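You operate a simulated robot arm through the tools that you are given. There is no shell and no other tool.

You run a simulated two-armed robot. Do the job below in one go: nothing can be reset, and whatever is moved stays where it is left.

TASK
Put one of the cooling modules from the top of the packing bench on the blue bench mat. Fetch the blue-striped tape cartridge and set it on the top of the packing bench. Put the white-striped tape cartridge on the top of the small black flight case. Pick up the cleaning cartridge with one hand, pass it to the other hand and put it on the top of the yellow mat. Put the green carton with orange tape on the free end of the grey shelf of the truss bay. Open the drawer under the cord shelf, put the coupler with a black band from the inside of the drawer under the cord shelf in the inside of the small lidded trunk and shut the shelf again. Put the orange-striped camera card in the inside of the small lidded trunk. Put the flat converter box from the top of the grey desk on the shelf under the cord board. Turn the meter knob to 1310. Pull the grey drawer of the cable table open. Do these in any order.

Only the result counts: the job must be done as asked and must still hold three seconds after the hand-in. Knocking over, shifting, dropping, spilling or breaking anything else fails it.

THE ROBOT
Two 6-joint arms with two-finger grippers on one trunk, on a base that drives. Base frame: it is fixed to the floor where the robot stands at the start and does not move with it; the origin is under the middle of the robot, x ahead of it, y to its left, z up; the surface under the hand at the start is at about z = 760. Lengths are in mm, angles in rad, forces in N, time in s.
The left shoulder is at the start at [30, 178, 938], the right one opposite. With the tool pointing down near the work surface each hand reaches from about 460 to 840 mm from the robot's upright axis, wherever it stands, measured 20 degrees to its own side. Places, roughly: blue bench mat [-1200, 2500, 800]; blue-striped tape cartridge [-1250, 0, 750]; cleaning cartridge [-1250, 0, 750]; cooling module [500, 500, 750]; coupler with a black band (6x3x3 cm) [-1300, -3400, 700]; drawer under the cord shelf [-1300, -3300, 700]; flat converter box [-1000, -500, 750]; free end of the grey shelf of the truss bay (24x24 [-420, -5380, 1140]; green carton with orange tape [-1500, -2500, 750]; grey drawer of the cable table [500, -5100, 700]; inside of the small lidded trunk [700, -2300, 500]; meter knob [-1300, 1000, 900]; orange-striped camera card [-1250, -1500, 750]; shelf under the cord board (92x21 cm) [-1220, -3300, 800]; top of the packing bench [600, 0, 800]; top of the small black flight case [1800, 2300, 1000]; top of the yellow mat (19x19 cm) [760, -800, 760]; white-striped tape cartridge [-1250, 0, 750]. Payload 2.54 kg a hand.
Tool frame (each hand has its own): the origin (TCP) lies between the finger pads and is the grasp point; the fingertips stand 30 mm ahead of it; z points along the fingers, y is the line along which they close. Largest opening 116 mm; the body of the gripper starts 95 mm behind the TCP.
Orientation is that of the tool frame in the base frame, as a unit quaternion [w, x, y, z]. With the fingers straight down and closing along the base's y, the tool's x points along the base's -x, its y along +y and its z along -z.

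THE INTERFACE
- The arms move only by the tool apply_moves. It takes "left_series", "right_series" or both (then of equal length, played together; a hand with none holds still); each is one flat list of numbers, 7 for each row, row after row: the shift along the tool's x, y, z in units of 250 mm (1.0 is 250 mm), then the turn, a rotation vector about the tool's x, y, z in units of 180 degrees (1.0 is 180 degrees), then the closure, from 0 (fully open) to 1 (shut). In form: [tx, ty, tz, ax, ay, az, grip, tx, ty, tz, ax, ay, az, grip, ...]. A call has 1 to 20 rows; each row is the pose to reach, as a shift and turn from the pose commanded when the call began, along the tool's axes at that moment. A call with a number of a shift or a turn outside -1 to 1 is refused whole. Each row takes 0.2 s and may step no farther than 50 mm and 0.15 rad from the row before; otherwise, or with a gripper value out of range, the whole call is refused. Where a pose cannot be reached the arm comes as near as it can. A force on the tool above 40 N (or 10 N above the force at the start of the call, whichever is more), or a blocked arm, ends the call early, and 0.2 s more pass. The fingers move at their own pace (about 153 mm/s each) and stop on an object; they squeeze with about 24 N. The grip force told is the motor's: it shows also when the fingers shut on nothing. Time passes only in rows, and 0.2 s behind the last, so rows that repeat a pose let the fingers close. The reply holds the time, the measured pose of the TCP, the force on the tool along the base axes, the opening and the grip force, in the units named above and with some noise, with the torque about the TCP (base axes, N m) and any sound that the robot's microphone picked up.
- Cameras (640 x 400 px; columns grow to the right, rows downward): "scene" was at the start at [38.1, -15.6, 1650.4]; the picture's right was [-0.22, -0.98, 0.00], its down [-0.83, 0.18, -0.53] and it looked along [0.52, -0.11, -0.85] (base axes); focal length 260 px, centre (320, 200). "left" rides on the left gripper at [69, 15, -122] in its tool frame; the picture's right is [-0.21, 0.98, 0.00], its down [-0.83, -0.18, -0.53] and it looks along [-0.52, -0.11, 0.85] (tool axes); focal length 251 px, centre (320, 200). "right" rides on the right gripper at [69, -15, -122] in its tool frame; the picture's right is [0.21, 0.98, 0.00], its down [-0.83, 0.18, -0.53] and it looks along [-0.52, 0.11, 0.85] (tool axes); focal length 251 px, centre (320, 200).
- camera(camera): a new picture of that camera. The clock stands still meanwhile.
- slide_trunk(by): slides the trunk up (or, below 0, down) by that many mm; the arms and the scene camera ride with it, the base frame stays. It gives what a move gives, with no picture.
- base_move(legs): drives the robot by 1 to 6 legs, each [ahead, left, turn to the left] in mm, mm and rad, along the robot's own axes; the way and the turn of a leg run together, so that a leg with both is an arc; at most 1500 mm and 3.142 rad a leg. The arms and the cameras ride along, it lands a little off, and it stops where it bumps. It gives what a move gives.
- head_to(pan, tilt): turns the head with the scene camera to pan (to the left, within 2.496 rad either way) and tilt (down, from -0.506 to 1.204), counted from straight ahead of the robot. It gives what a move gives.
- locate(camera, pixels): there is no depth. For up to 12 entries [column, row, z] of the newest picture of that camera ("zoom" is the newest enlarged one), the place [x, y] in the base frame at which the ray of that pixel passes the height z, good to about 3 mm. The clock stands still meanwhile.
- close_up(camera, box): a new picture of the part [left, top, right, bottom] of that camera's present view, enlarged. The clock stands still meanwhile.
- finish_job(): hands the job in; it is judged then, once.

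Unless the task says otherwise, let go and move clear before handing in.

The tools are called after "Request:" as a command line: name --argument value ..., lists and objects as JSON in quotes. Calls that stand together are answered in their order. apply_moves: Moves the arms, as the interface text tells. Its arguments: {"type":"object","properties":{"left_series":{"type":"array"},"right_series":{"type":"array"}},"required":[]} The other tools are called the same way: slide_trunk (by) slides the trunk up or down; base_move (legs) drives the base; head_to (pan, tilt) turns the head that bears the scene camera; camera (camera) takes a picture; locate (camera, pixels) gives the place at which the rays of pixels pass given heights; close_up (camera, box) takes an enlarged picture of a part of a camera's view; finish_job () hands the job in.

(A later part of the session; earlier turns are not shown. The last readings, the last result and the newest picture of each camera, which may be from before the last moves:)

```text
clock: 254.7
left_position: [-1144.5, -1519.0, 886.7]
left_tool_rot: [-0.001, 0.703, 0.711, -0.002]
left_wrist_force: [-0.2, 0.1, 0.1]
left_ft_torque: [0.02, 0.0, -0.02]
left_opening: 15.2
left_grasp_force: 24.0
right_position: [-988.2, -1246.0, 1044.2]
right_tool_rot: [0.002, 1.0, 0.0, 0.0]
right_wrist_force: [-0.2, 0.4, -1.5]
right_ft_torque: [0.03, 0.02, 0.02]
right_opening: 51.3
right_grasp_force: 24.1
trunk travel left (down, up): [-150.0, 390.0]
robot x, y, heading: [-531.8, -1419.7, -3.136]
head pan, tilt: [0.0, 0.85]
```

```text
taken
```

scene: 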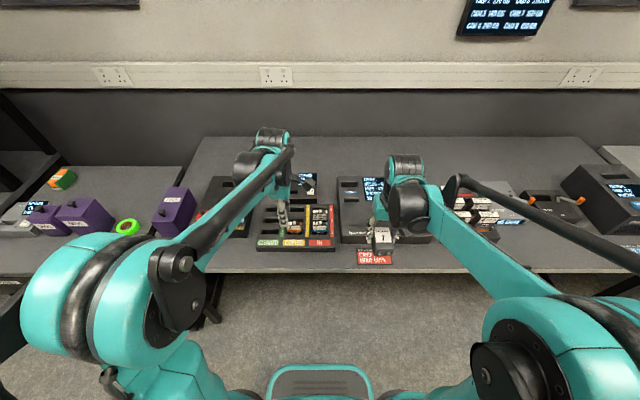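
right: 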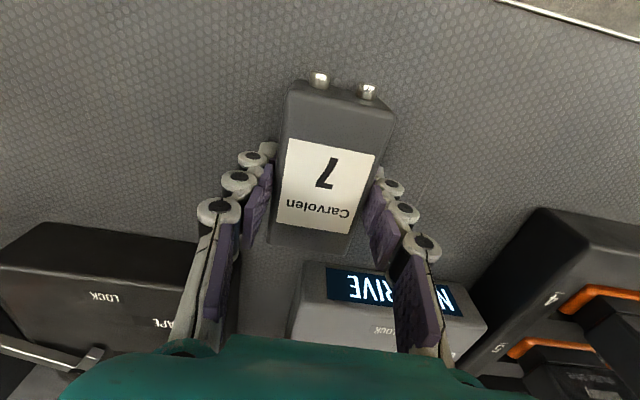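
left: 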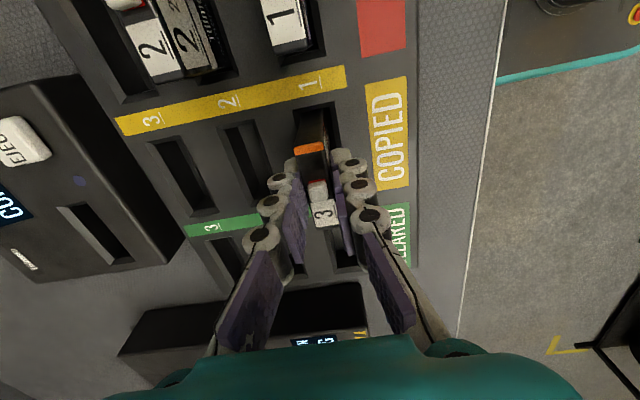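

The card is gripped (15.2 mm, 24 N). I lift it straight up and pull back.

Request:
apply_moves --left_series '[0, 0, -0.1, 0, 0, 0, 0.97, 0, 0, -0.25, 0, 0, 0, 0.97, 0, 0, -0.4, 0, 0, 0, 0.97, 0, 0, -0.55, 0, 0, 0, 0.97, 0, 0.15, -0.65, 0, 0, 0, 0.97, 0, 0.3, -0.7, 0, 0, 0, 0.97, 0, 0.45, -0.7, 0, 0, 0, 0.97]'

Request:
camera --camera "left"

Request:
camera --camera "scene"

```text
clock: 256.3
left_position: [-1029.9, -1515.7, 1060.8]
left_tool_rot: [0.0, 0.703, 0.711, -0.003]
left_wrist_force: [0.2, 0.7, -0.9]
left_ft_torque: [0.01, 0.05, -0.02]
left_opening: 15.0
left_grasp_force: 24.1
right_position: [-985.6, -1246.0, 1044.9]
right_tool_rot: [0.002, 1.0, 0.001, -0.002]
right_wrist_force: [0.3, 0.1, -2.4]
right_ft_torque: [0.01, 0.05, -0.01]
right_opening: 51.2
right_grasp_force: 24.1
trunk travel left (down, up): [-150.0, 390.0]
robot x, y, heading: [-527.3, -1422.9, -3.141]
head pan, tilt: [0.0, 0.85]
```

```text
taken
```

left: 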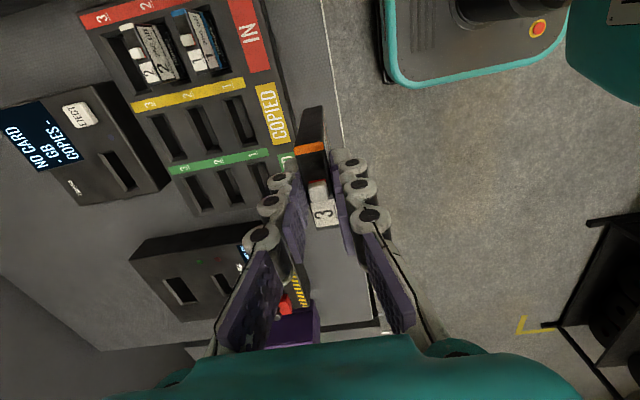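

```text
taken
```

scene: 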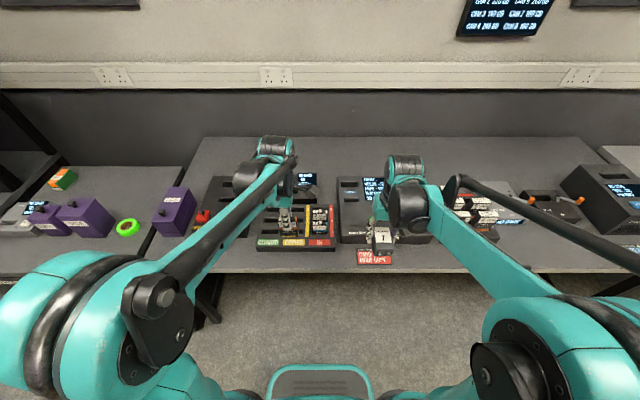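

Card and box are both held. I back off 100 mm and sidestep toward the cord shelf, stopping to look.

Request:
base_move --legs '[[-120, 0, 0], [0, 1200, 0]]'

Request:
head_to --pan 0.5 --tilt 0.6

Request:
camera --camera "scene"

Request:
head_to --pan 0.1 --tilt 0.85

Request:
camera --camera "scene"

```text
clock: 263.2
left_position: [-912.4, -2707.2, 1060.7]
left_tool_rot: [0.0, 0.705, 0.709, -0.002]
left_wrist_force: [0.0, 0.4, 0.2]
left_ft_torque: [-0.01, 0.0, 0.01]
left_opening: 15.3
left_grasp_force: 23.7
right_position: [-867.5, -2439.6, 1044.0]
right_tool_rot: [0.003, 1.0, -0.002, 0.0]
right_wrist_force: [-0.2, 0.2, -2.4]
right_ft_torque: [0.02, -0.03, 0.02]
right_opening: 51.5
right_grasp_force: 23.7
trunk travel left (down, up): [-150.0, 390.0]
robot x, y, heading: [-413.3, -2615.2, 3.138]
head pan, tilt: [0.0, 0.85]
```

```text
clock: 264.2
left_position: [-912.8, -2707.3, 1060.2]
left_tool_rot: [-0.001, 0.705, 0.709, -0.002]
left_wrist_force: [-0.3, -0.2, -0.6]
left_ft_torque: [-0.02, -0.03, 0.01]
left_opening: 14.9
left_grasp_force: 24.0
right_position: [-867.2, -2438.3, 1043.8]
right_tool_rot: [0.003, 1.0, -0.003, 0.0]
right_wrist_force: [-0.3, 0.7, -2.3]
right_ft_torque: [0.02, 0.0, 0.02]
right_opening: 51.4
right_grasp_force: 24.0
trunk travel left (down, up): [-150.0, 390.0]
robot x, y, heading: [-409.7, -2613.0, 3.14]
head pan, tilt: [0.499, 0.6]
```

```text
taken
```

scene: 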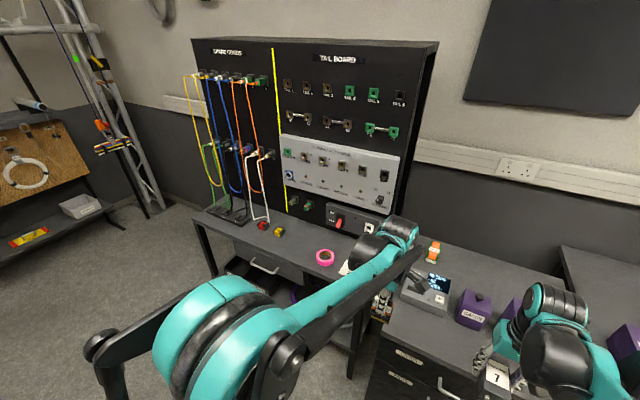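

```text
clock: 265.0
left_position: [-912.4, -2707.2, 1060.0]
left_tool_rot: [0.0, 0.705, 0.71, -0.003]
left_wrist_force: [-0.1, 0.1, -0.7]
left_ft_torque: [0.01, -0.01, 0.01]
left_opening: 15.1
left_grasp_force: 23.8
right_position: [-867.0, -2437.8, 1043.5]
right_tool_rot: [0.003, 1.0, -0.002, 0.0]
right_wrist_force: [0.2, -0.1, -2.2]
right_ft_torque: [-0.04, -0.02, 0.0]
right_opening: 51.3
right_grasp_force: 23.8
trunk travel left (down, up): [-150.0, 390.0]
robot x, y, heading: [-414.3, -2615.4, 3.144]
head pan, tilt: [0.099, 0.85]
```

```text
taken
```

scene: 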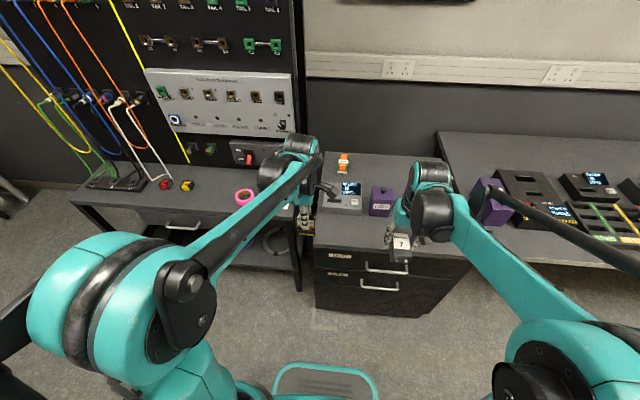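

The cord board has a ledge with a drawer (handle at 180,226) below it. I sidestep another 600 mm to face it.

Request:
base_move --legs '[[0, 600, 0]]'

Request:
head_to --pan 0.0 --tilt 0.8

Request:
camera --camera "scene"

Request:
close_up --camera "scene" --box '[180, 120, 480, 320]'

```text
clock: 268.5
left_position: [-915.2, -3314.3, 1060.3]
left_tool_rot: [-0.002, 0.707, 0.708, -0.001]
left_wrist_force: [0.0, -0.6, -1.2]
left_ft_torque: [0.0, 0.01, -0.04]
left_opening: 15.1
left_grasp_force: 24.0
right_position: [-869.3, -3044.2, 1043.3]
right_tool_rot: [0.002, 1.0, -0.004, 0.0]
right_wrist_force: [-1.0, 0.1, -3.6]
right_ft_torque: [0.01, 0.02, -0.02]
right_opening: 51.5
right_grasp_force: 24.1
trunk travel left (down, up): [-150.0, 390.0]
robot x, y, heading: [-414.5, -3221.6, 3.134]
head pan, tilt: [0.099, 0.85]
```

```text
clock: 269.1
left_position: [-916.4, -3313.0, 1059.7]
left_tool_rot: [-0.001, 0.706, 0.708, -0.002]
left_wrist_force: [0.5, -0.1, -0.2]
left_ft_torque: [0.01, 0.02, -0.02]
left_opening: 15.2
left_grasp_force: 23.7
right_position: [-869.3, -3043.1, 1043.0]
right_tool_rot: [0.003, 1.0, -0.005, 0.0]
right_wrist_force: [0.3, -0.2, -2.6]
right_ft_torque: [0.02, 0.0, 0.01]
right_opening: 51.3
right_grasp_force: 24.0
trunk travel left (down, up): [-150.0, 390.0]
robot x, y, heading: [-411.2, -3222.6, 3.134]
head pan, tilt: [0.0, 0.799]
```

```text
taken
```

scene: 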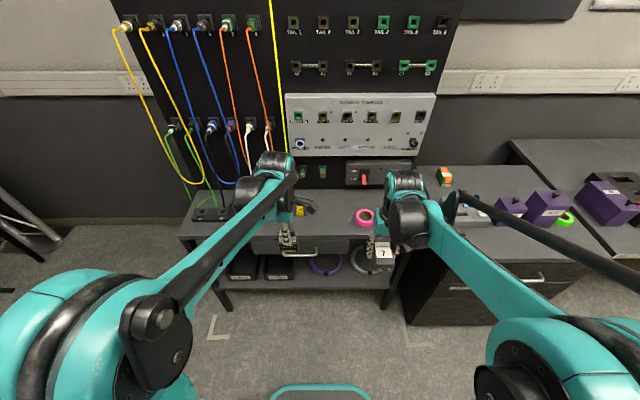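

```text
2.00 times, centred on (330, 220) of scene
```

zoom: 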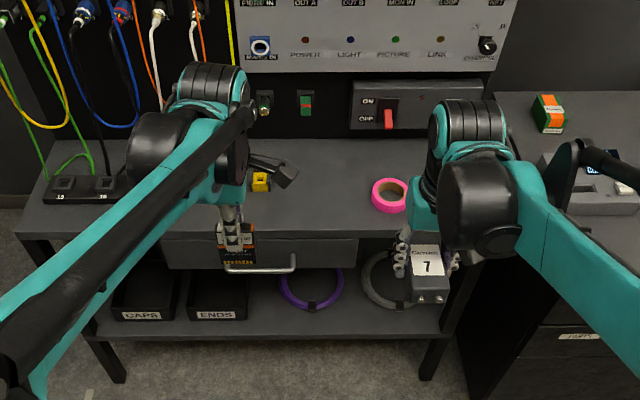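

I locate the ledge's front/back edges and the drawer handle.

Request:
locate --camera "zoom" --pixels '[[300, 235, 793], [300, 165, 793], [20, 232, 793], [470, 225, 793], [372, 205, 793], [405, 205, 793], [260, 188, 793], [225, 268, 730], [297, 268, 730], [165, 265, 730], [358, 262, 730], [300, 140, 793]]'

Request:
camera --camera "right"

Request:
camera --camera "left"

```text
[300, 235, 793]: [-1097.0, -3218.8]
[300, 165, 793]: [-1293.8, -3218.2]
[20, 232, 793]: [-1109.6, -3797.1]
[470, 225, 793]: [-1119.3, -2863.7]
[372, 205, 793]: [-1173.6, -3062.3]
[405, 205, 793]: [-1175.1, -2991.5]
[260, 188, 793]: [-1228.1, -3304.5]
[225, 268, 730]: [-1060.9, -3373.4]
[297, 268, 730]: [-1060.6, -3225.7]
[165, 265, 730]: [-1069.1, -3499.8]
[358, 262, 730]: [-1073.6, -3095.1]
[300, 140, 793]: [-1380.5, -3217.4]
```

```text
taken
```

right: 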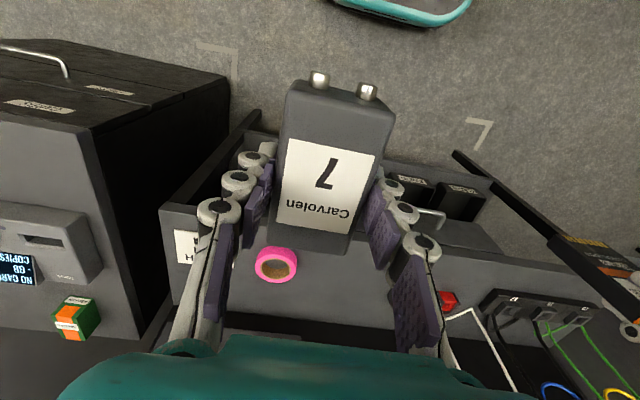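

```text
taken
```

left: 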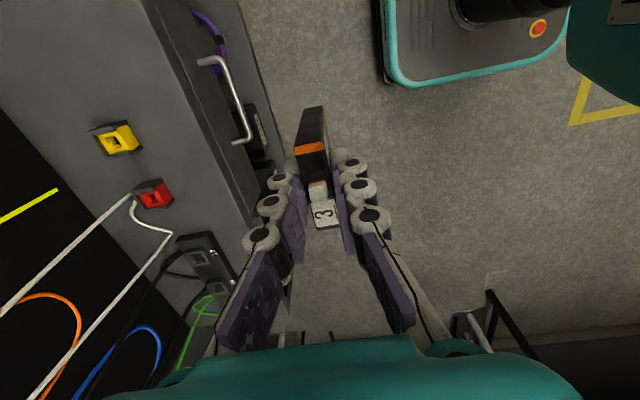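

The ledge spans x≈−1100..−1380 and is free around y −3280..−3080. I shift the left hand aside, drive 160 mm closer, and bring the flat box over the free spot.

Request:
apply_moves --left_series '[-0.18, 0, 0, 0, 0, 0, 0.97, -0.36, 0, 0, 0, 0, 0, 0.97]'

Request:
base_move --legs '[[160, 0, 0]]'

Request:
apply_moves --right_series '[-0.15, 0.11, 0, 0, 0, 0, 0.8, -0.3, 0.22, 0, 0, 0, 0, 0.8, -0.45, 0.33, 0, 0, 0, 0, 0.8, -0.6, 0.44, 0, 0, 0, 0, 0.8, -0.74, 0.535, 0, 0, 0, 0, 0.8, -0.74, 0.535, 0.18, 0, 0, 0, 0.8, -0.74, 0.535, 0.36, 0, 0, 0, 0.8, -0.74, 0.535, 0.54, 0, 0, 0, 0.8, -0.74, 0.535, 0.68, 0, 0, 0, 0.8, -0.74, 0.535, 0.68, 0, 0, 0, 0.8]'

Request:
camera --camera "right"

Request:
camera --camera "scene"

```text
clock: 269.7
left_position: [-915.0, -3403.7, 1059.0]
left_tool_rot: [-0.001, 0.706, 0.708, -0.001]
left_wrist_force: [0.3, -0.2, -0.6]
left_ft_torque: [0.0, 0.01, -0.02]
left_opening: 15.1
left_grasp_force: 24.6
right_position: [-868.6, -3044.8, 1043.6]
right_tool_rot: [0.002, 1.0, -0.005, 0.001]
right_wrist_force: [0.5, -0.6, -2.1]
right_ft_torque: [-0.02, 0.03, 0.01]
right_opening: 51.5
right_grasp_force: 24.2
trunk travel left (down, up): [-150.0, 390.0]
robot x, y, heading: [-414.5, -3221.1, 3.138]
head pan, tilt: [0.0, 0.799]
```

```text
clock: 271.2
left_position: [-1076.7, -3401.8, 1058.0]
left_tool_rot: [0.0, 0.707, 0.708, -0.002]
left_wrist_force: [-0.5, -0.4, -0.4]
left_ft_torque: [-0.01, -0.08, 0.0]
left_opening: 15.1
left_grasp_force: 24.1
right_position: [-1031.2, -3042.7, 1044.1]
right_tool_rot: [0.002, 1.0, -0.005, 0.001]
right_wrist_force: [-0.4, 0.5, -2.9]
right_ft_torque: [-0.02, -0.04, -0.01]
right_opening: 51.2
right_grasp_force: 24.0
trunk travel left (down, up): [-150.0, 390.0]
robot x, y, heading: [-572.1, -3221.4, 3.138]
head pan, tilt: [0.0, 0.799]
```

```text
clock: 273.4
left_position: [-1075.9, -3400.8, 1058.8]
left_tool_rot: [0.0, 0.707, 0.708, -0.002]
left_wrist_force: [0.5, -0.2, 0.4]
left_ft_torque: [0.02, 0.01, -0.02]
left_opening: 14.9
left_grasp_force: 24.5
right_position: [-1216.5, -3173.1, 875.9]
right_tool_rot: [0.002, 1.0, -0.005, 0.0]
right_wrist_force: [0.5, -0.5, -2.1]
right_ft_torque: [-0.01, 0.04, 0.0]
right_opening: 51.5
right_grasp_force: 24.1
trunk travel left (down, up): [-150.0, 390.0]
robot x, y, heading: [-573.8, -3220.6, 3.134]
head pan, tilt: [0.0, 0.799]
```

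```text
taken
```

right: 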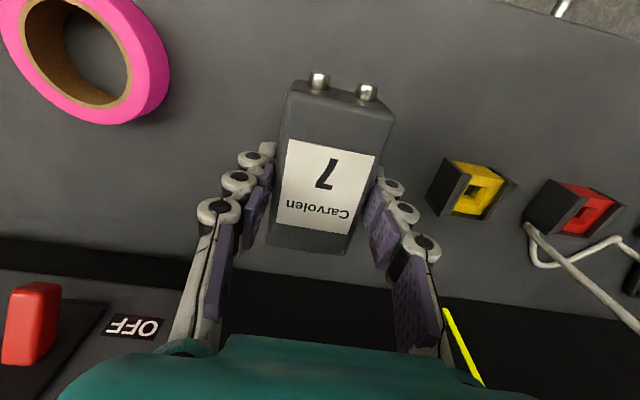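

```text
taken
```

scene: 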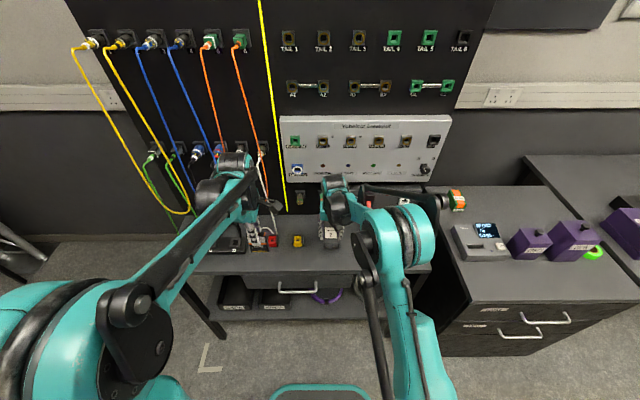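

The box is above a clear spot; the yellow coupler is ~70 mm away. I lower it in small steps.

Request:
apply_moves --right_series '[0, 0, 0.05, 0, 0, 0, 0.8, 0, 0, 0.1, 0, 0, 0, 0.8, 0, 0, 0.13, 0, 0, 0, 0.8, 0, 0, 0.15, 0, 0, 0, 0.8, 0, 0, 0.15, 0, 0, 0, 0.8]'

Request:
apply_moves --right_series '[0, 0, 0.01, 0, 0, 0, 0.8, 0, 0, 0.02, 0, 0, 0, 0.8, 0, 0, 0.02, 0, 0, 0, 0.8]'

Request:
apply_moves --right_series '[0, 0, 0.01, 0, 0, 0, 0.8, 0, 0, 0.02, 0, 0, 0, 0.8, 0, 0, 0.02, 0, 0, 0, 0.8]'

```text
clock: 274.6
left_position: [-1076.0, -3402.1, 1058.9]
left_tool_rot: [-0.001, 0.706, 0.708, -0.002]
left_wrist_force: [0.3, -0.5, -0.2]
left_ft_torque: [0.01, 0.0, 0.01]
left_opening: 14.9
left_grasp_force: 23.9
right_position: [-1216.4, -3176.5, 836.8]
right_tool_rot: [0.002, 1.0, -0.005, 0.0]
right_wrist_force: [0.4, -0.5, -2.3]
right_ft_torque: [0.02, 0.01, -0.04]
right_opening: 51.2
right_grasp_force: 23.8
trunk travel left (down, up): [-150.0, 390.0]
robot x, y, heading: [-572.7, -3222.0, 3.136]
head pan, tilt: [0.0, 0.799]
```

```text
clock: 275.4
left_position: [-1075.1, -3402.2, 1058.8]
left_tool_rot: [-0.001, 0.707, 0.708, -0.002]
left_wrist_force: [1.0, -0.5, -1.0]
left_ft_torque: [-0.01, 0.0, 0.0]
left_opening: 15.2
left_grasp_force: 24.1
right_position: [-1217.3, -3176.2, 832.1]
right_tool_rot: [0.002, 1.0, -0.005, 0.0]
right_wrist_force: [-0.6, -0.3, -1.4]
right_ft_torque: [0.09, -0.07, 0.01]
right_opening: 51.2
right_grasp_force: 24.3
trunk travel left (down, up): [-150.0, 390.0]
robot x, y, heading: [-575.0, -3217.4, 3.138]
head pan, tilt: [0.0, 0.799]
```

```text
clock: 276.2
left_position: [-1074.0, -3401.7, 1059.0]
left_tool_rot: [-0.001, 0.707, 0.708, -0.003]
left_wrist_force: [-0.4, -0.5, -1.1]
left_ft_torque: [0.01, 0.01, 0.03]
left_opening: 15.1
left_grasp_force: 23.6
right_position: [-1215.8, -3176.0, 829.3]
right_tool_rot: [0.002, 1.0, -0.005, -0.001]
right_wrist_force: [-4.3, 0.8, 25.3]
right_ft_torque: [0.38, -0.23, 0.03]
right_opening: 51.7
right_grasp_force: 24.0
trunk travel left (down, up): [-150.0, 390.0]
robot x, y, heading: [-573.7, -3219.8, 3.137]
head pan, tilt: [0.0, 0.799]
```

The box rests on the ledge (25 N up at TCP 829). I ease, open and rise.

Request:
apply_moves --right_series '[0, 0, -0.006, 0, 0, 0, 0.8, 0, 0, -0.006, 0, 0, 0, 0.4, 0, 0, -0.006, 0, 0, 0, 0.4, 0, 0, -0.15, 0, 0, 0, 0.4, 0, 0, -0.32, 0, 0, 0, 0.4, 0, 0, -0.5, 0, 0, 0, 0.4, 0, 0, -0.68, 0, 0, 0, 0.4]'

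Request:
camera --camera "right"

```text
clock: 277.8
left_position: [-1075.4, -3401.4, 1059.8]
left_tool_rot: [0.0, 0.706, 0.708, -0.002]
left_wrist_force: [-0.8, 0.0, -0.9]
left_ft_torque: [0.06, -0.03, 0.02]
left_opening: 15.0
left_grasp_force: 24.3
right_position: [-1214.9, -3174.7, 997.1]
right_tool_rot: [0.003, 1.0, -0.005, 0.0]
right_wrist_force: [0.8, -0.6, 1.0]
right_ft_torque: [0.02, 0.0, 0.01]
right_opening: 69.8
right_grasp_force: 0.1
trunk travel left (down, up): [-150.0, 390.0]
robot x, y, heading: [-571.8, -3224.6, 3.135]
head pan, tilt: [0.0, 0.799]
```

```text
taken
```

right: 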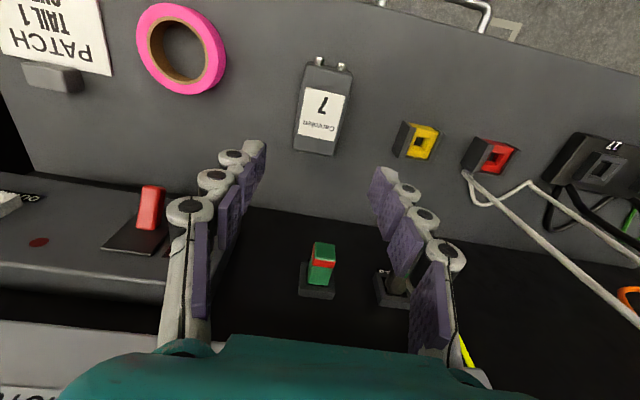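

The flat box stands on the shelf. Next the drawer: I retract the right hand, sidestep left so the handle is on the right arm's side, and look at the handle closely.

Request:
apply_moves --right_series '[0.18, 0, -0.1, 0, 0, 0, 0.4, 0.36, 0, -0.15, 0, 0, 0, 0.4, 0.54, 0, -0.15, 0, 0, 0, 0.4, 0.72, 0, -0.15, 0, 0, 0, 0.4, 0.8, 0, -0.15, 0, 0, 0, 0.4]'

Request:
base_move --legs '[[-60, 0, 0], [0, 190, 0]]'

Request:
apply_moves --right_series '[0.1, 0.0, 0.1, 0, 0, 0, 0.2, 0.16, -0.0, 0.25, 0, 0, 0, 0.2, 0.16, -0.0, 0.4, 0, 0, 0, 0.2, 0.16, 0, 0.5, 0, 0, 0, 0.2]'

Request:
camera --camera "right"

Request:
camera --camera "scene"

```text
refused: row 1 steps farther than a row can; nothing moved
```

```text
clock: 279.9
left_position: [-1017.9, -3595.0, 1058.5]
left_tool_rot: [-0.001, 0.705, 0.709, -0.001]
left_wrist_force: [0.6, 0.1, -1.1]
left_ft_torque: [0.05, 0.02, 0.01]
left_opening: 15.2
left_grasp_force: 24.3
right_position: [-1156.1, -3368.7, 996.6]
right_tool_rot: [0.003, 1.0, -0.004, 0.0]
right_wrist_force: [-0.5, -0.3, -0.4]
right_ft_torque: [0.06, 0.02, 0.02]
right_opening: 69.6
right_grasp_force: 0.0
trunk travel left (down, up): [-150.0, 390.0]
robot x, y, heading: [-515.8, -3412.8, 3.136]
head pan, tilt: [0.0, 0.799]
```

```text
clock: 280.9
left_position: [-1017.0, -3593.1, 1058.3]
left_tool_rot: [-0.001, 0.706, 0.708, -0.002]
left_wrist_force: [-0.5, 1.2, -0.8]
left_ft_torque: [0.0, -0.03, 0.01]
left_opening: 15.0
left_grasp_force: 24.0
right_position: [-1117.7, -3367.1, 871.8]
right_tool_rot: [0.003, 1.0, -0.005, -0.001]
right_wrist_force: [0.7, -0.2, -0.6]
right_ft_torque: [-0.01, 0.0, -0.02]
right_opening: 92.9
right_grasp_force: 0.0
trunk travel left (down, up): [-150.0, 390.0]
robot x, y, heading: [-514.1, -3409.3, 3.134]
head pan, tilt: [0.0, 0.799]
```

```text
taken
```

right: 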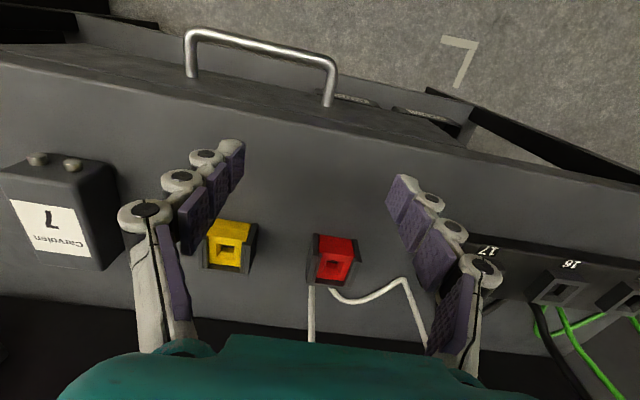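

```text
taken
```

scene: 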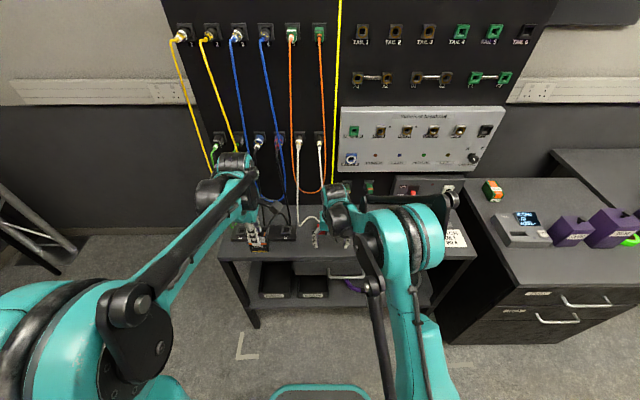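

One call was refused, so the hand ended low over the ledge, but touched nothing. I raise it and back it out in front of the handle.

Request:
apply_moves --right_series '[0, 0, -0.18, 0, 0, 0, 0.4, 0.16, 0, -0.2, 0, 0, 0, 0.4, 0.32, 0, -0.2, 0, 0, 0, 0.4, 0.48, -0.0, -0.2, 0, 0, 0, 0.4, 0.62, -0.1, -0.2, 0, 0, 0, 0.4, 0.7, -0.2, -0.15, 0, 0, 0, 0.4]'

Request:
camera --camera "right"

Request:
camera --camera "scene"

```text
clock: 282.3
left_position: [-1016.3, -3593.1, 1057.4]
left_tool_rot: [0.0, 0.705, 0.709, -0.003]
left_wrist_force: [0.2, -0.2, -0.7]
left_ft_torque: [-0.01, 0.0, 0.03]
left_opening: 15.1
left_grasp_force: 23.9
right_position: [-941.4, -3319.9, 911.0]
right_tool_rot: [0.003, 1.0, -0.003, 0.0]
right_wrist_force: [-0.3, 0.6, 0.6]
right_ft_torque: [0.02, 0.01, -0.02]
right_opening: 69.8
right_grasp_force: 0.0
trunk travel left (down, up): [-150.0, 390.0]
robot x, y, heading: [-511.9, -3412.5, 3.133]
head pan, tilt: [0.0, 0.799]
```

```text
taken
```

right: 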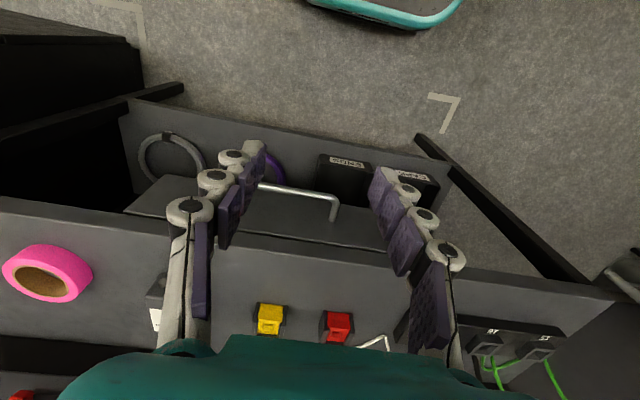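

```text
taken
```

scene: 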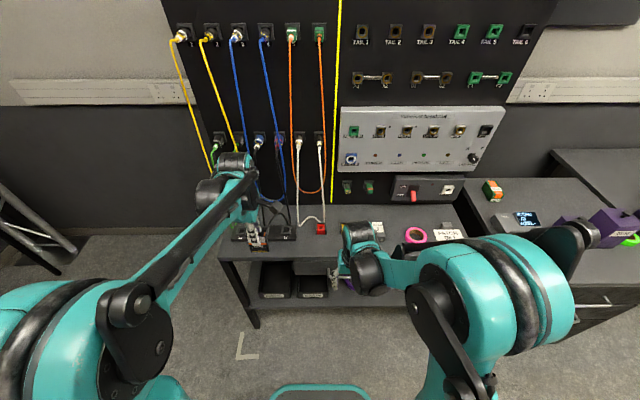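

I locate the handle bar at several heights here; the earlier near-vertical view fixes its x at about −1064.

Request:
locate --camera "right" --pixels '[[262, 188, 700], [262, 188, 720], [262, 188, 740], [334, 201, 700], [334, 201, 720], [334, 201, 740], [332, 218, 720], [300, 250, 793], [310, 225, 740]]'

Request:
close_up --camera "right" --box '[220, 150, 380, 270]'

```text
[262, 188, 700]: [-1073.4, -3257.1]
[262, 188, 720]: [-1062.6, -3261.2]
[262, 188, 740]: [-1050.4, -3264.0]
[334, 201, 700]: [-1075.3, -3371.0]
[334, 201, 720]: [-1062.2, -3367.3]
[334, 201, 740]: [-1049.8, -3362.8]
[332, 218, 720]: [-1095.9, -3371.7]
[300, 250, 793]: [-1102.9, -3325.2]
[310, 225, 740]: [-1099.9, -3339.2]
```

```text
3.33 times, centred on (300, 210) of right
```

zoom: 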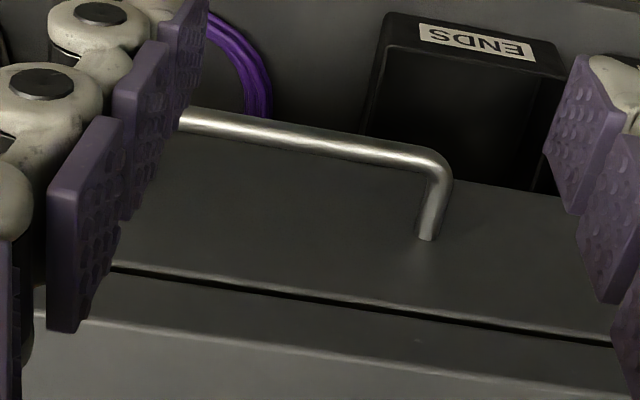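

The bar is at x≈−1064, z≈718, y −3370..−3228, with ~28 mm behind it. I rotate the right hand 90° (closing along x), set a 30 mm opening and hover over the bar.

Request:
apply_moves --right_series '[0, 0, -0.1, 0, 0, 0.045, 0.5, 0, 0, -0.1, 0, 0, 0.09, 0.5, 0, 0, -0.1, 0, 0, 0.135, 0.5, 0, 0, -0.1, 0, 0, 0.18, 0.6, 0, 0, -0.1, 0, 0, 0.225, 0.7, -0.1, -0.02, -0.1, 0, 0, 0.27, 0.741, -0.2, -0.04, -0.1, 0, 0, 0.315, 0.741, -0.3, -0.06, -0.1, 0, 0, 0.36, 0.741, -0.4, -0.08, -0.1, 0, 0, 0.405, 0.741, -0.484, -0.08, -0.05, 0, 0, 0.45, 0.741, -0.484, -0.08, 0.05, 0, 0, 0.49, 0.741, -0.484, -0.08, 0.2, 0, 0, 0.498, 0.741, -0.484, -0.08, 0.3, 0, 0, 0.498, 0.741, -0.484, -0.08, 0.3, 0, 0, 0.498, 0.741]'

Request:
camera --camera "right"

Request:
close_up --camera "right" --box '[240, 110, 400, 210]'

```text
clock: 285.3
left_position: [-1016.1, -3592.6, 1059.6]
left_tool_rot: [-0.001, 0.706, 0.709, -0.001]
left_wrist_force: [0.4, -0.6, -0.8]
left_ft_torque: [-0.02, 0.0, -0.02]
left_opening: 15.1
left_grasp_force: 23.6
right_position: [-1061.6, -3298.3, 835.8]
right_tool_rot: [-0.002, -0.706, 0.708, -0.002]
right_wrist_force: [0.1, -0.1, 0.0]
right_ft_torque: [0.03, 0.03, -0.02]
right_opening: 29.9
right_grasp_force: 0.0
trunk travel left (down, up): [-150.0, 390.0]
robot x, y, heading: [-514.1, -3410.1, 3.138]
head pan, tilt: [0.0, 0.799]
```

```text
taken
```

right: 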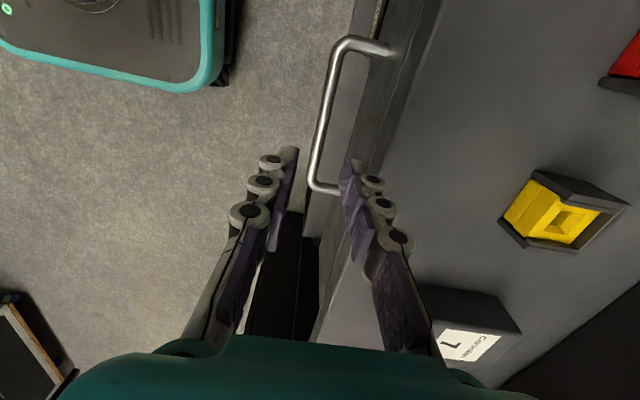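

```text
4.00 times, centred on (320, 160) of right
```

zoom: 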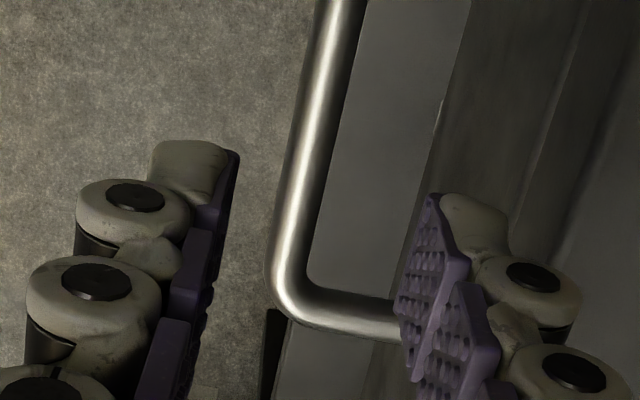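

I verify the bar's x at z 718 from this view.

Request:
locate --camera "right" --pixels '[[318, 150, 718], [328, 90, 718], [312, 183, 718], [340, 45, 718], [385, 47, 718], [340, 190, 718]]'

```text
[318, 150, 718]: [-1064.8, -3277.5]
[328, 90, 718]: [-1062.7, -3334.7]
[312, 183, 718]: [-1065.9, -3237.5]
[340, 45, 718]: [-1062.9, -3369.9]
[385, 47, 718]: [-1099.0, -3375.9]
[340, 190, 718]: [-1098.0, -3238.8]
```

Bar confirmed at x≈−1064, drawer front ≈−1099. I descend so the fingers straddle the bar, then close on it.

Request:
apply_moves --right_series '[0, 0.01, 0.15, 0, 0, 0, 0.741, 0, 0.01, 0.28, 0, 0, 0, 0.741, 0, 0.01, 0.36, 0, 0, 0, 0.741, 0, 0.01, 0.424, 0, 0, 0, 0.741, 0, 0.01, 0.424, 0, 0, 0, 1.0, 0, 0.01, 0.424, 0, 0, 0, 1.0]'

Request:
camera --camera "right"

```text
clock: 286.7
left_position: [-1017.2, -3591.8, 1060.0]
left_tool_rot: [0.0, 0.706, 0.709, -0.002]
left_wrist_force: [0.1, -0.3, -1.2]
left_ft_torque: [-0.01, 0.02, -0.03]
left_opening: 14.9
left_grasp_force: 24.2
right_position: [-1064.8, -3299.0, 728.2]
right_tool_rot: [-0.002, -0.707, 0.708, -0.002]
right_wrist_force: [-0.7, 0.9, -0.8]
right_ft_torque: [-0.07, 0.04, 0.56]
right_opening: 10.9
right_grasp_force: 38.1
trunk travel left (down, up): [-150.0, 390.0]
robot x, y, heading: [-518.5, -3415.1, 3.134]
head pan, tilt: [0.0, 0.799]
```

```text
taken
```

right: 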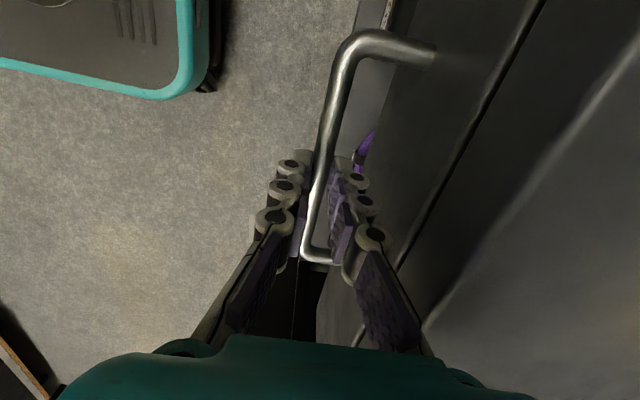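

The bar is gripped (10.9 mm). I pull the drawer by driving the base back 200 mm.

Request:
base_move --legs '[[-200, 0, 0]]'

Request:
camera --camera "scene"

Request:
camera --camera "right"

```text
clock: 288.3
left_position: [-817.5, -3593.5, 1059.1]
left_tool_rot: [-0.001, 0.707, 0.707, -0.003]
left_wrist_force: [-0.1, -1.0, -1.2]
left_ft_torque: [-0.01, -0.02, -0.01]
left_opening: 15.0
left_grasp_force: 24.5
right_position: [-866.5, -3299.4, 730.0]
right_tool_rot: [-0.002, -0.706, 0.709, -0.002]
right_wrist_force: [-1.1, 5.0, -4.8]
right_ft_torque: [-0.28, 0.03, 0.65]
right_opening: 11.1
right_grasp_force: 37.7
trunk travel left (down, up): [-150.0, 390.0]
robot x, y, heading: [-314.0, -3418.2, 3.135]
head pan, tilt: [0.0, 0.799]
```

```text
taken
```

scene: 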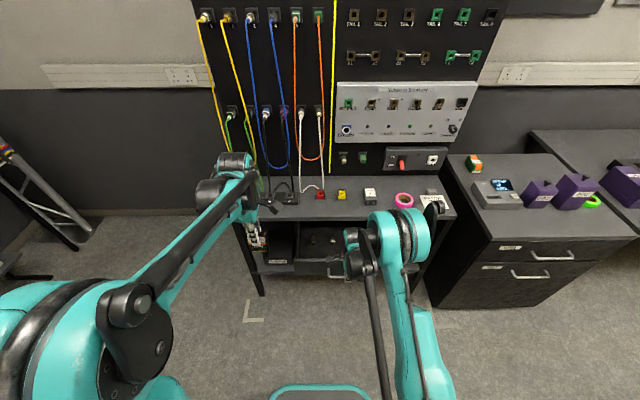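

```text
taken
```

right: 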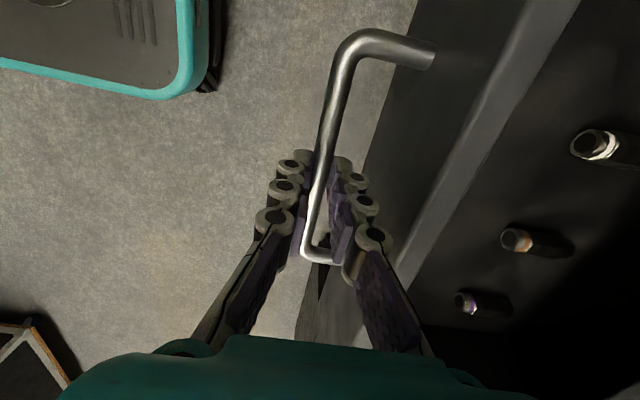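

The drawer came out 200 mm; inside I see couplers with white, brownish and violet bands. I zoom with the scene camera to see all of them.

Request:
close_up --camera "scene" --box '[270, 190, 400, 290]'

Request:
close_up --camera "right" --box '[400, 60, 640, 360]'

```text
4.00 times, centred on (335, 240) of scene
```

zoom: 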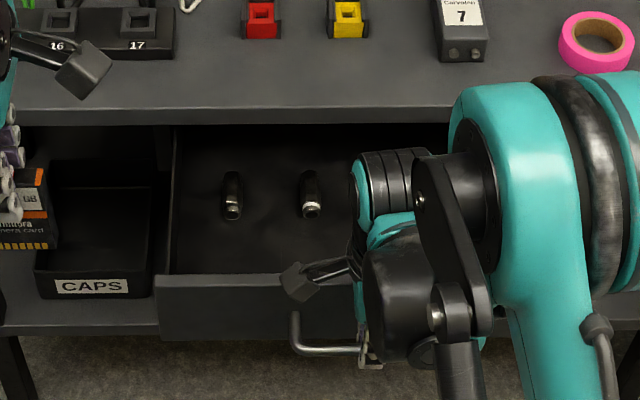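

```text
1.33 times, centred on (520, 210) of right
```

zoom: 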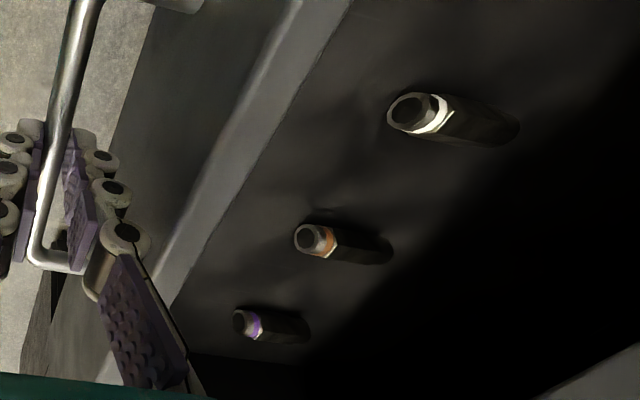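

Four couplers seem to lie in the drawer. I release the handle, rise and look down into the drawer with the right camera.

Request:
apply_moves --right_series '[0, 0, 0, 0, 0, 0, 0.74, 0, 0, 0, 0, 0, 0, 0.74, 0, 0, -0.15, 0, 0, 0, 0.74, 0, 0, -0.3, 0, 0, 0, 0.74, 0, 0, -0.48, 0, 0, 0, 0.74, 0.0, -0.15, -0.66, 0, 0, 0, 0.74, 0.1, -0.3, -0.8, 0, 0, 0, 0.74]'

Request:
camera --camera "right"

Request:
close_up --camera "scene" --box '[270, 190, 430, 290]'

```text
refused: row 6 steps farther than a row can; nothing moved
```

```text
taken
```

right: 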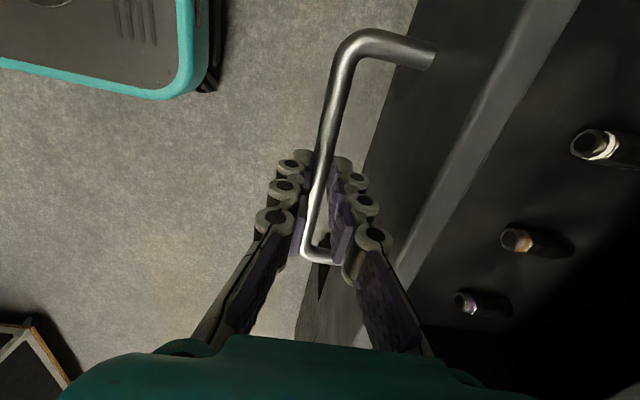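

```text
4.00 times, centred on (350, 240) of scene
```

zoom: 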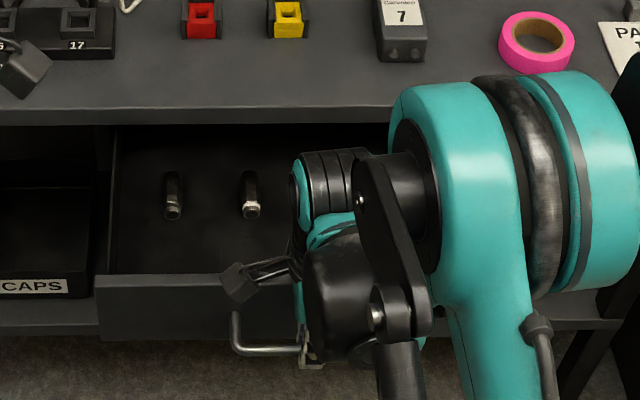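

I redo the release with smaller steps.

Request:
apply_moves --right_series '[0, 0, 0, 0, 0, 0, 0.74, 0, 0, 0, 0, 0, 0, 0.74, 0, 0, -0.15, 0, 0, 0, 0.74, 0, 0, -0.3, 0, 0, 0, 0.74, 0, 0, -0.48, 0, 0, 0, 0.74, 0.0, -0.1, -0.62, 0, 0, 0, 0.74, 0.1, -0.2, -0.7, 0, 0, 0, 0.74, 0.1, -0.3, -0.8, 0, 0, 0, 0.74]'

Request:
camera --camera "right"

Request:
close_up --camera "scene" --box '[270, 190, 430, 290]'

```text
clock: 290.1
left_position: [-815.5, -3592.7, 1059.6]
left_tool_rot: [-0.001, 0.707, 0.707, -0.002]
left_wrist_force: [0.8, 0.5, -1.0]
left_ft_torque: [-0.03, 0.04, 0.01]
left_opening: 15.3
left_grasp_force: 24.0
right_position: [-787.2, -3323.5, 928.3]
right_tool_rot: [-0.003, -0.705, 0.709, -0.001]
right_wrist_force: [-0.7, 0.5, -0.5]
right_ft_torque: [-0.02, 0.05, 0.0]
right_opening: 30.3
right_grasp_force: 0.0
trunk travel left (down, up): [-150.0, 390.0]
robot x, y, heading: [-313.0, -3416.9, 3.128]
head pan, tilt: [0.0, 0.799]
```

```text
taken
```

right: 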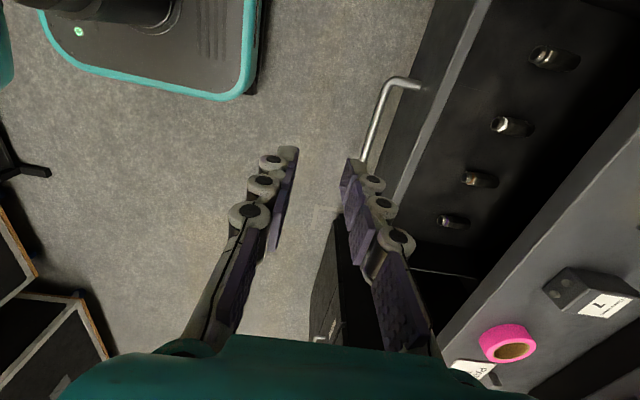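

```text
4.00 times, centred on (350, 240) of scene
```

zoom: 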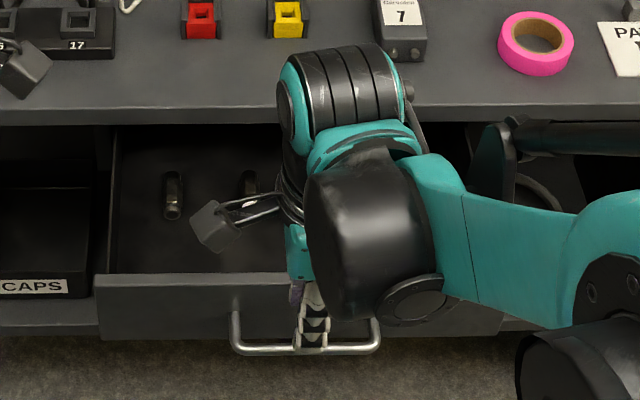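

Request:
close_up --camera "right" --box '[400, 10, 640, 250]'

Request:
close_up --camera "right" --box '[500, 30, 620, 100]'

Request:
locate --camera "right" --pixels '[[540, 55, 690], [577, 60, 690], [498, 125, 690], [533, 128, 690], [470, 180, 690], [390, 82, 718], [418, 85, 718], [560, 70, 690], [640, 110, 793], [430, 180, 740]]'

```text
1.67 times, centred on (520, 130) of right
```

zoom: 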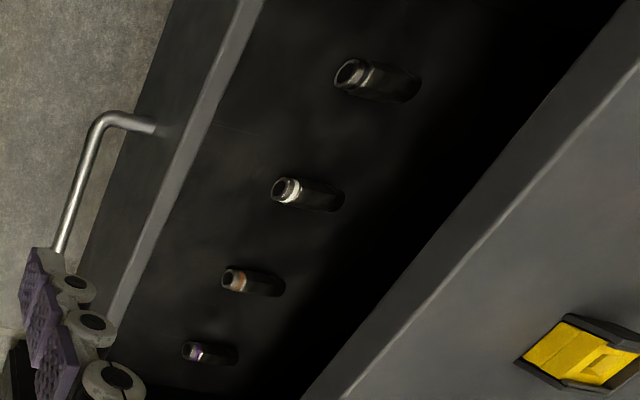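

```text
5.33 times, centred on (560, 65) of right
```

zoom: 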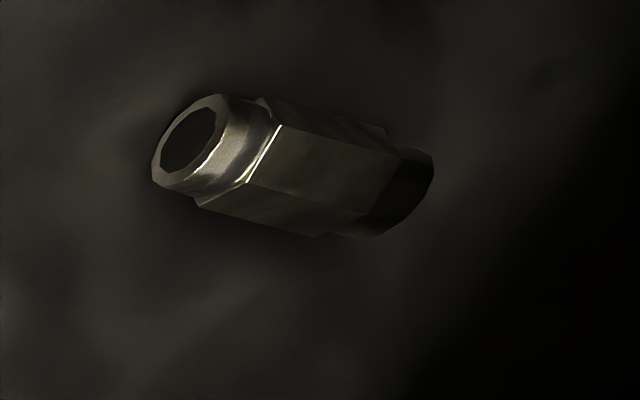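

```text
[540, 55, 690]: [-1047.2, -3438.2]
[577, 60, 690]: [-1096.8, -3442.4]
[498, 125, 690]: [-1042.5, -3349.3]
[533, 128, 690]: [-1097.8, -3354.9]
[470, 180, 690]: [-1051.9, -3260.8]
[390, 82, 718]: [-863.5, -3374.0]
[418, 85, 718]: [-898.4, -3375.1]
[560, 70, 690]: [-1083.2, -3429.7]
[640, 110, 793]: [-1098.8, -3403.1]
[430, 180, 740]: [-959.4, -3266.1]
```

By elimination the leftmost coupler (dark ring) is the black-banded one; all lie close to the ledge's edge. I re-grip the handle and pull the drawer out further to be sure and to gain room.

Request:
apply_moves --right_series '[-0.1, 0.1, 0.1, 0, 0, 0, 0.74, -0.1, 0.2, 0.2, 0, 0, 0, 0.74, -0.1, 0.3, 0.32, 0, 0, 0, 0.74, -0.1, 0.3, 0.5, 0, 0, 0, 0.74, -0.1, 0.3, 0.65, 0, 0, 0, 0.74, -0.1, 0.3, 0.8, 0, 0, 0, 0.74, -0.1, 0.3, 0.8, 0, 0, 0, 1.0, -0.1, 0.3, 0.8, 0, 0, 0, 1.0]'

Request:
base_move --legs '[[-80, 0, 0]]'

```text
clock: 291.9
left_position: [-817.7, -3593.5, 1059.3]
left_tool_rot: [0.0, 0.707, 0.707, -0.001]
left_wrist_force: [0.9, 0.4, -1.1]
left_ft_torque: [0.04, 0.01, 0.02]
left_opening: 15.1
left_grasp_force: 24.4
right_position: [-864.9, -3299.0, 728.1]
right_tool_rot: [-0.002, -0.705, 0.709, -0.002]
right_wrist_force: [0.6, 0.0, -3.8]
right_ft_torque: [0.02, 0.06, 0.65]
right_opening: 11.3
right_grasp_force: 38.4
trunk travel left (down, up): [-150.0, 390.0]
robot x, y, heading: [-315.4, -3412.9, 3.133]
head pan, tilt: [0.0, 0.799]
```

```text
clock: 292.9
left_position: [-737.0, -3592.7, 1059.2]
left_tool_rot: [-0.001, 0.707, 0.707, -0.002]
left_wrist_force: [0.3, 0.1, -1.0]
left_ft_torque: [0.01, 0.01, -0.03]
left_opening: 15.1
left_grasp_force: 23.6
right_position: [-784.7, -3297.8, 729.0]
right_tool_rot: [-0.002, -0.705, 0.709, -0.001]
right_wrist_force: [-0.7, 6.7, 4.0]
right_ft_torque: [-0.04, 0.05, 0.66]
right_opening: 10.8
right_grasp_force: 38.4
trunk travel left (down, up): [-150.0, 390.0]
robot x, y, heading: [-235.5, -3411.3, 3.128]
head pan, tilt: [0.0, 0.799]
```

The drawer is 280 mm open. I release, rise, rotate the right hand to close along y and look into the drawer.

Request:
apply_moves --right_series '[0, 0, 0, 0, 0, 0, 0.74, 0, 0, 0, 0, 0, 0, 0.74, 0, 0, -0.15, 0, 0, 0, 0.74, 0, 0, -0.3, 0, 0, 0, 0.74, 0, 0, -0.48, 0, 0, 0, 0.74, 0, 0, -0.66, 0, 0, -0.04, 0.7, 0, 0, -0.8, 0, 0, -0.085, 0.6, 0.1, 0.06, -0.88, 0, 0, -0.13, 0.5, 0.2, 0.12, -0.88, 0, 0, -0.175, 0.5, 0.3, 0.18, -0.88, 0, 0, -0.22, 0.5, 0.4, 0.24, -0.88, 0, 0, -0.265, 0.5, 0.48, 0.3, -0.88, 0, 0, -0.31, 0.5, 0.54, 0.36, -0.88, 0, 0, -0.355, 0.5, 0.54, 0.36, -0.88, 0, 0, -0.4, 0.5, 0.54, 0.36, -0.88, 0, 0, -0.445, 0.5, 0.54, 0.36, -0.88, 0, 0, -0.49, 0.5, 0.54, 0.36, -0.88, 0, 0, -0.5, 0.5, 0.54, 0.36, -0.88, 0, 0, -0.5, 0.5]'

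Request:
camera --camera "right"

Request:
close_up --camera "scene" --box '[250, 170, 450, 295]'

```text
clock: 296.7
left_position: [-737.2, -3594.5, 1059.3]
left_tool_rot: [-0.001, 0.707, 0.707, -0.001]
left_wrist_force: [-0.2, -0.4, -0.2]
left_ft_torque: [0.0, 0.05, -0.01]
left_opening: 15.0
left_grasp_force: 23.9
right_position: [-875.2, -3432.6, 948.9]
right_tool_rot: [0.002, 1.0, -0.003, -0.001]
right_wrist_force: [0.3, -0.7, -0.2]
right_ft_torque: [-0.04, -0.01, 0.05]
right_opening: 57.9
right_grasp_force: 0.0
trunk travel left (down, up): [-150.0, 390.0]
robot x, y, heading: [-233.2, -3415.8, 3.131]
head pan, tilt: [0.0, 0.799]
```

```text
taken
```

right: 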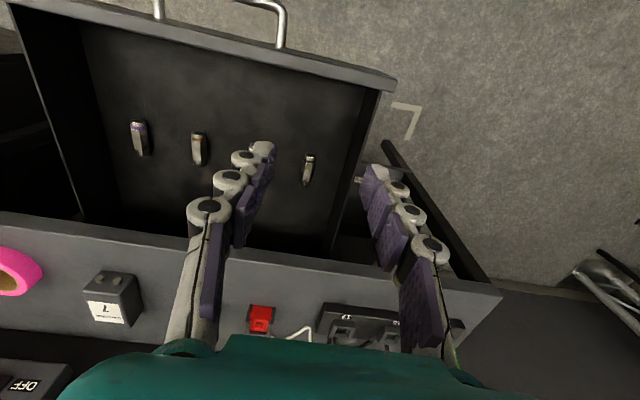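

```text
3.20 times, centred on (350, 232) of scene
```

zoom: 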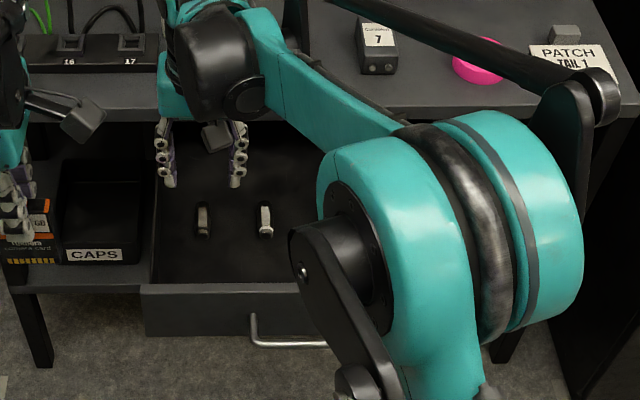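

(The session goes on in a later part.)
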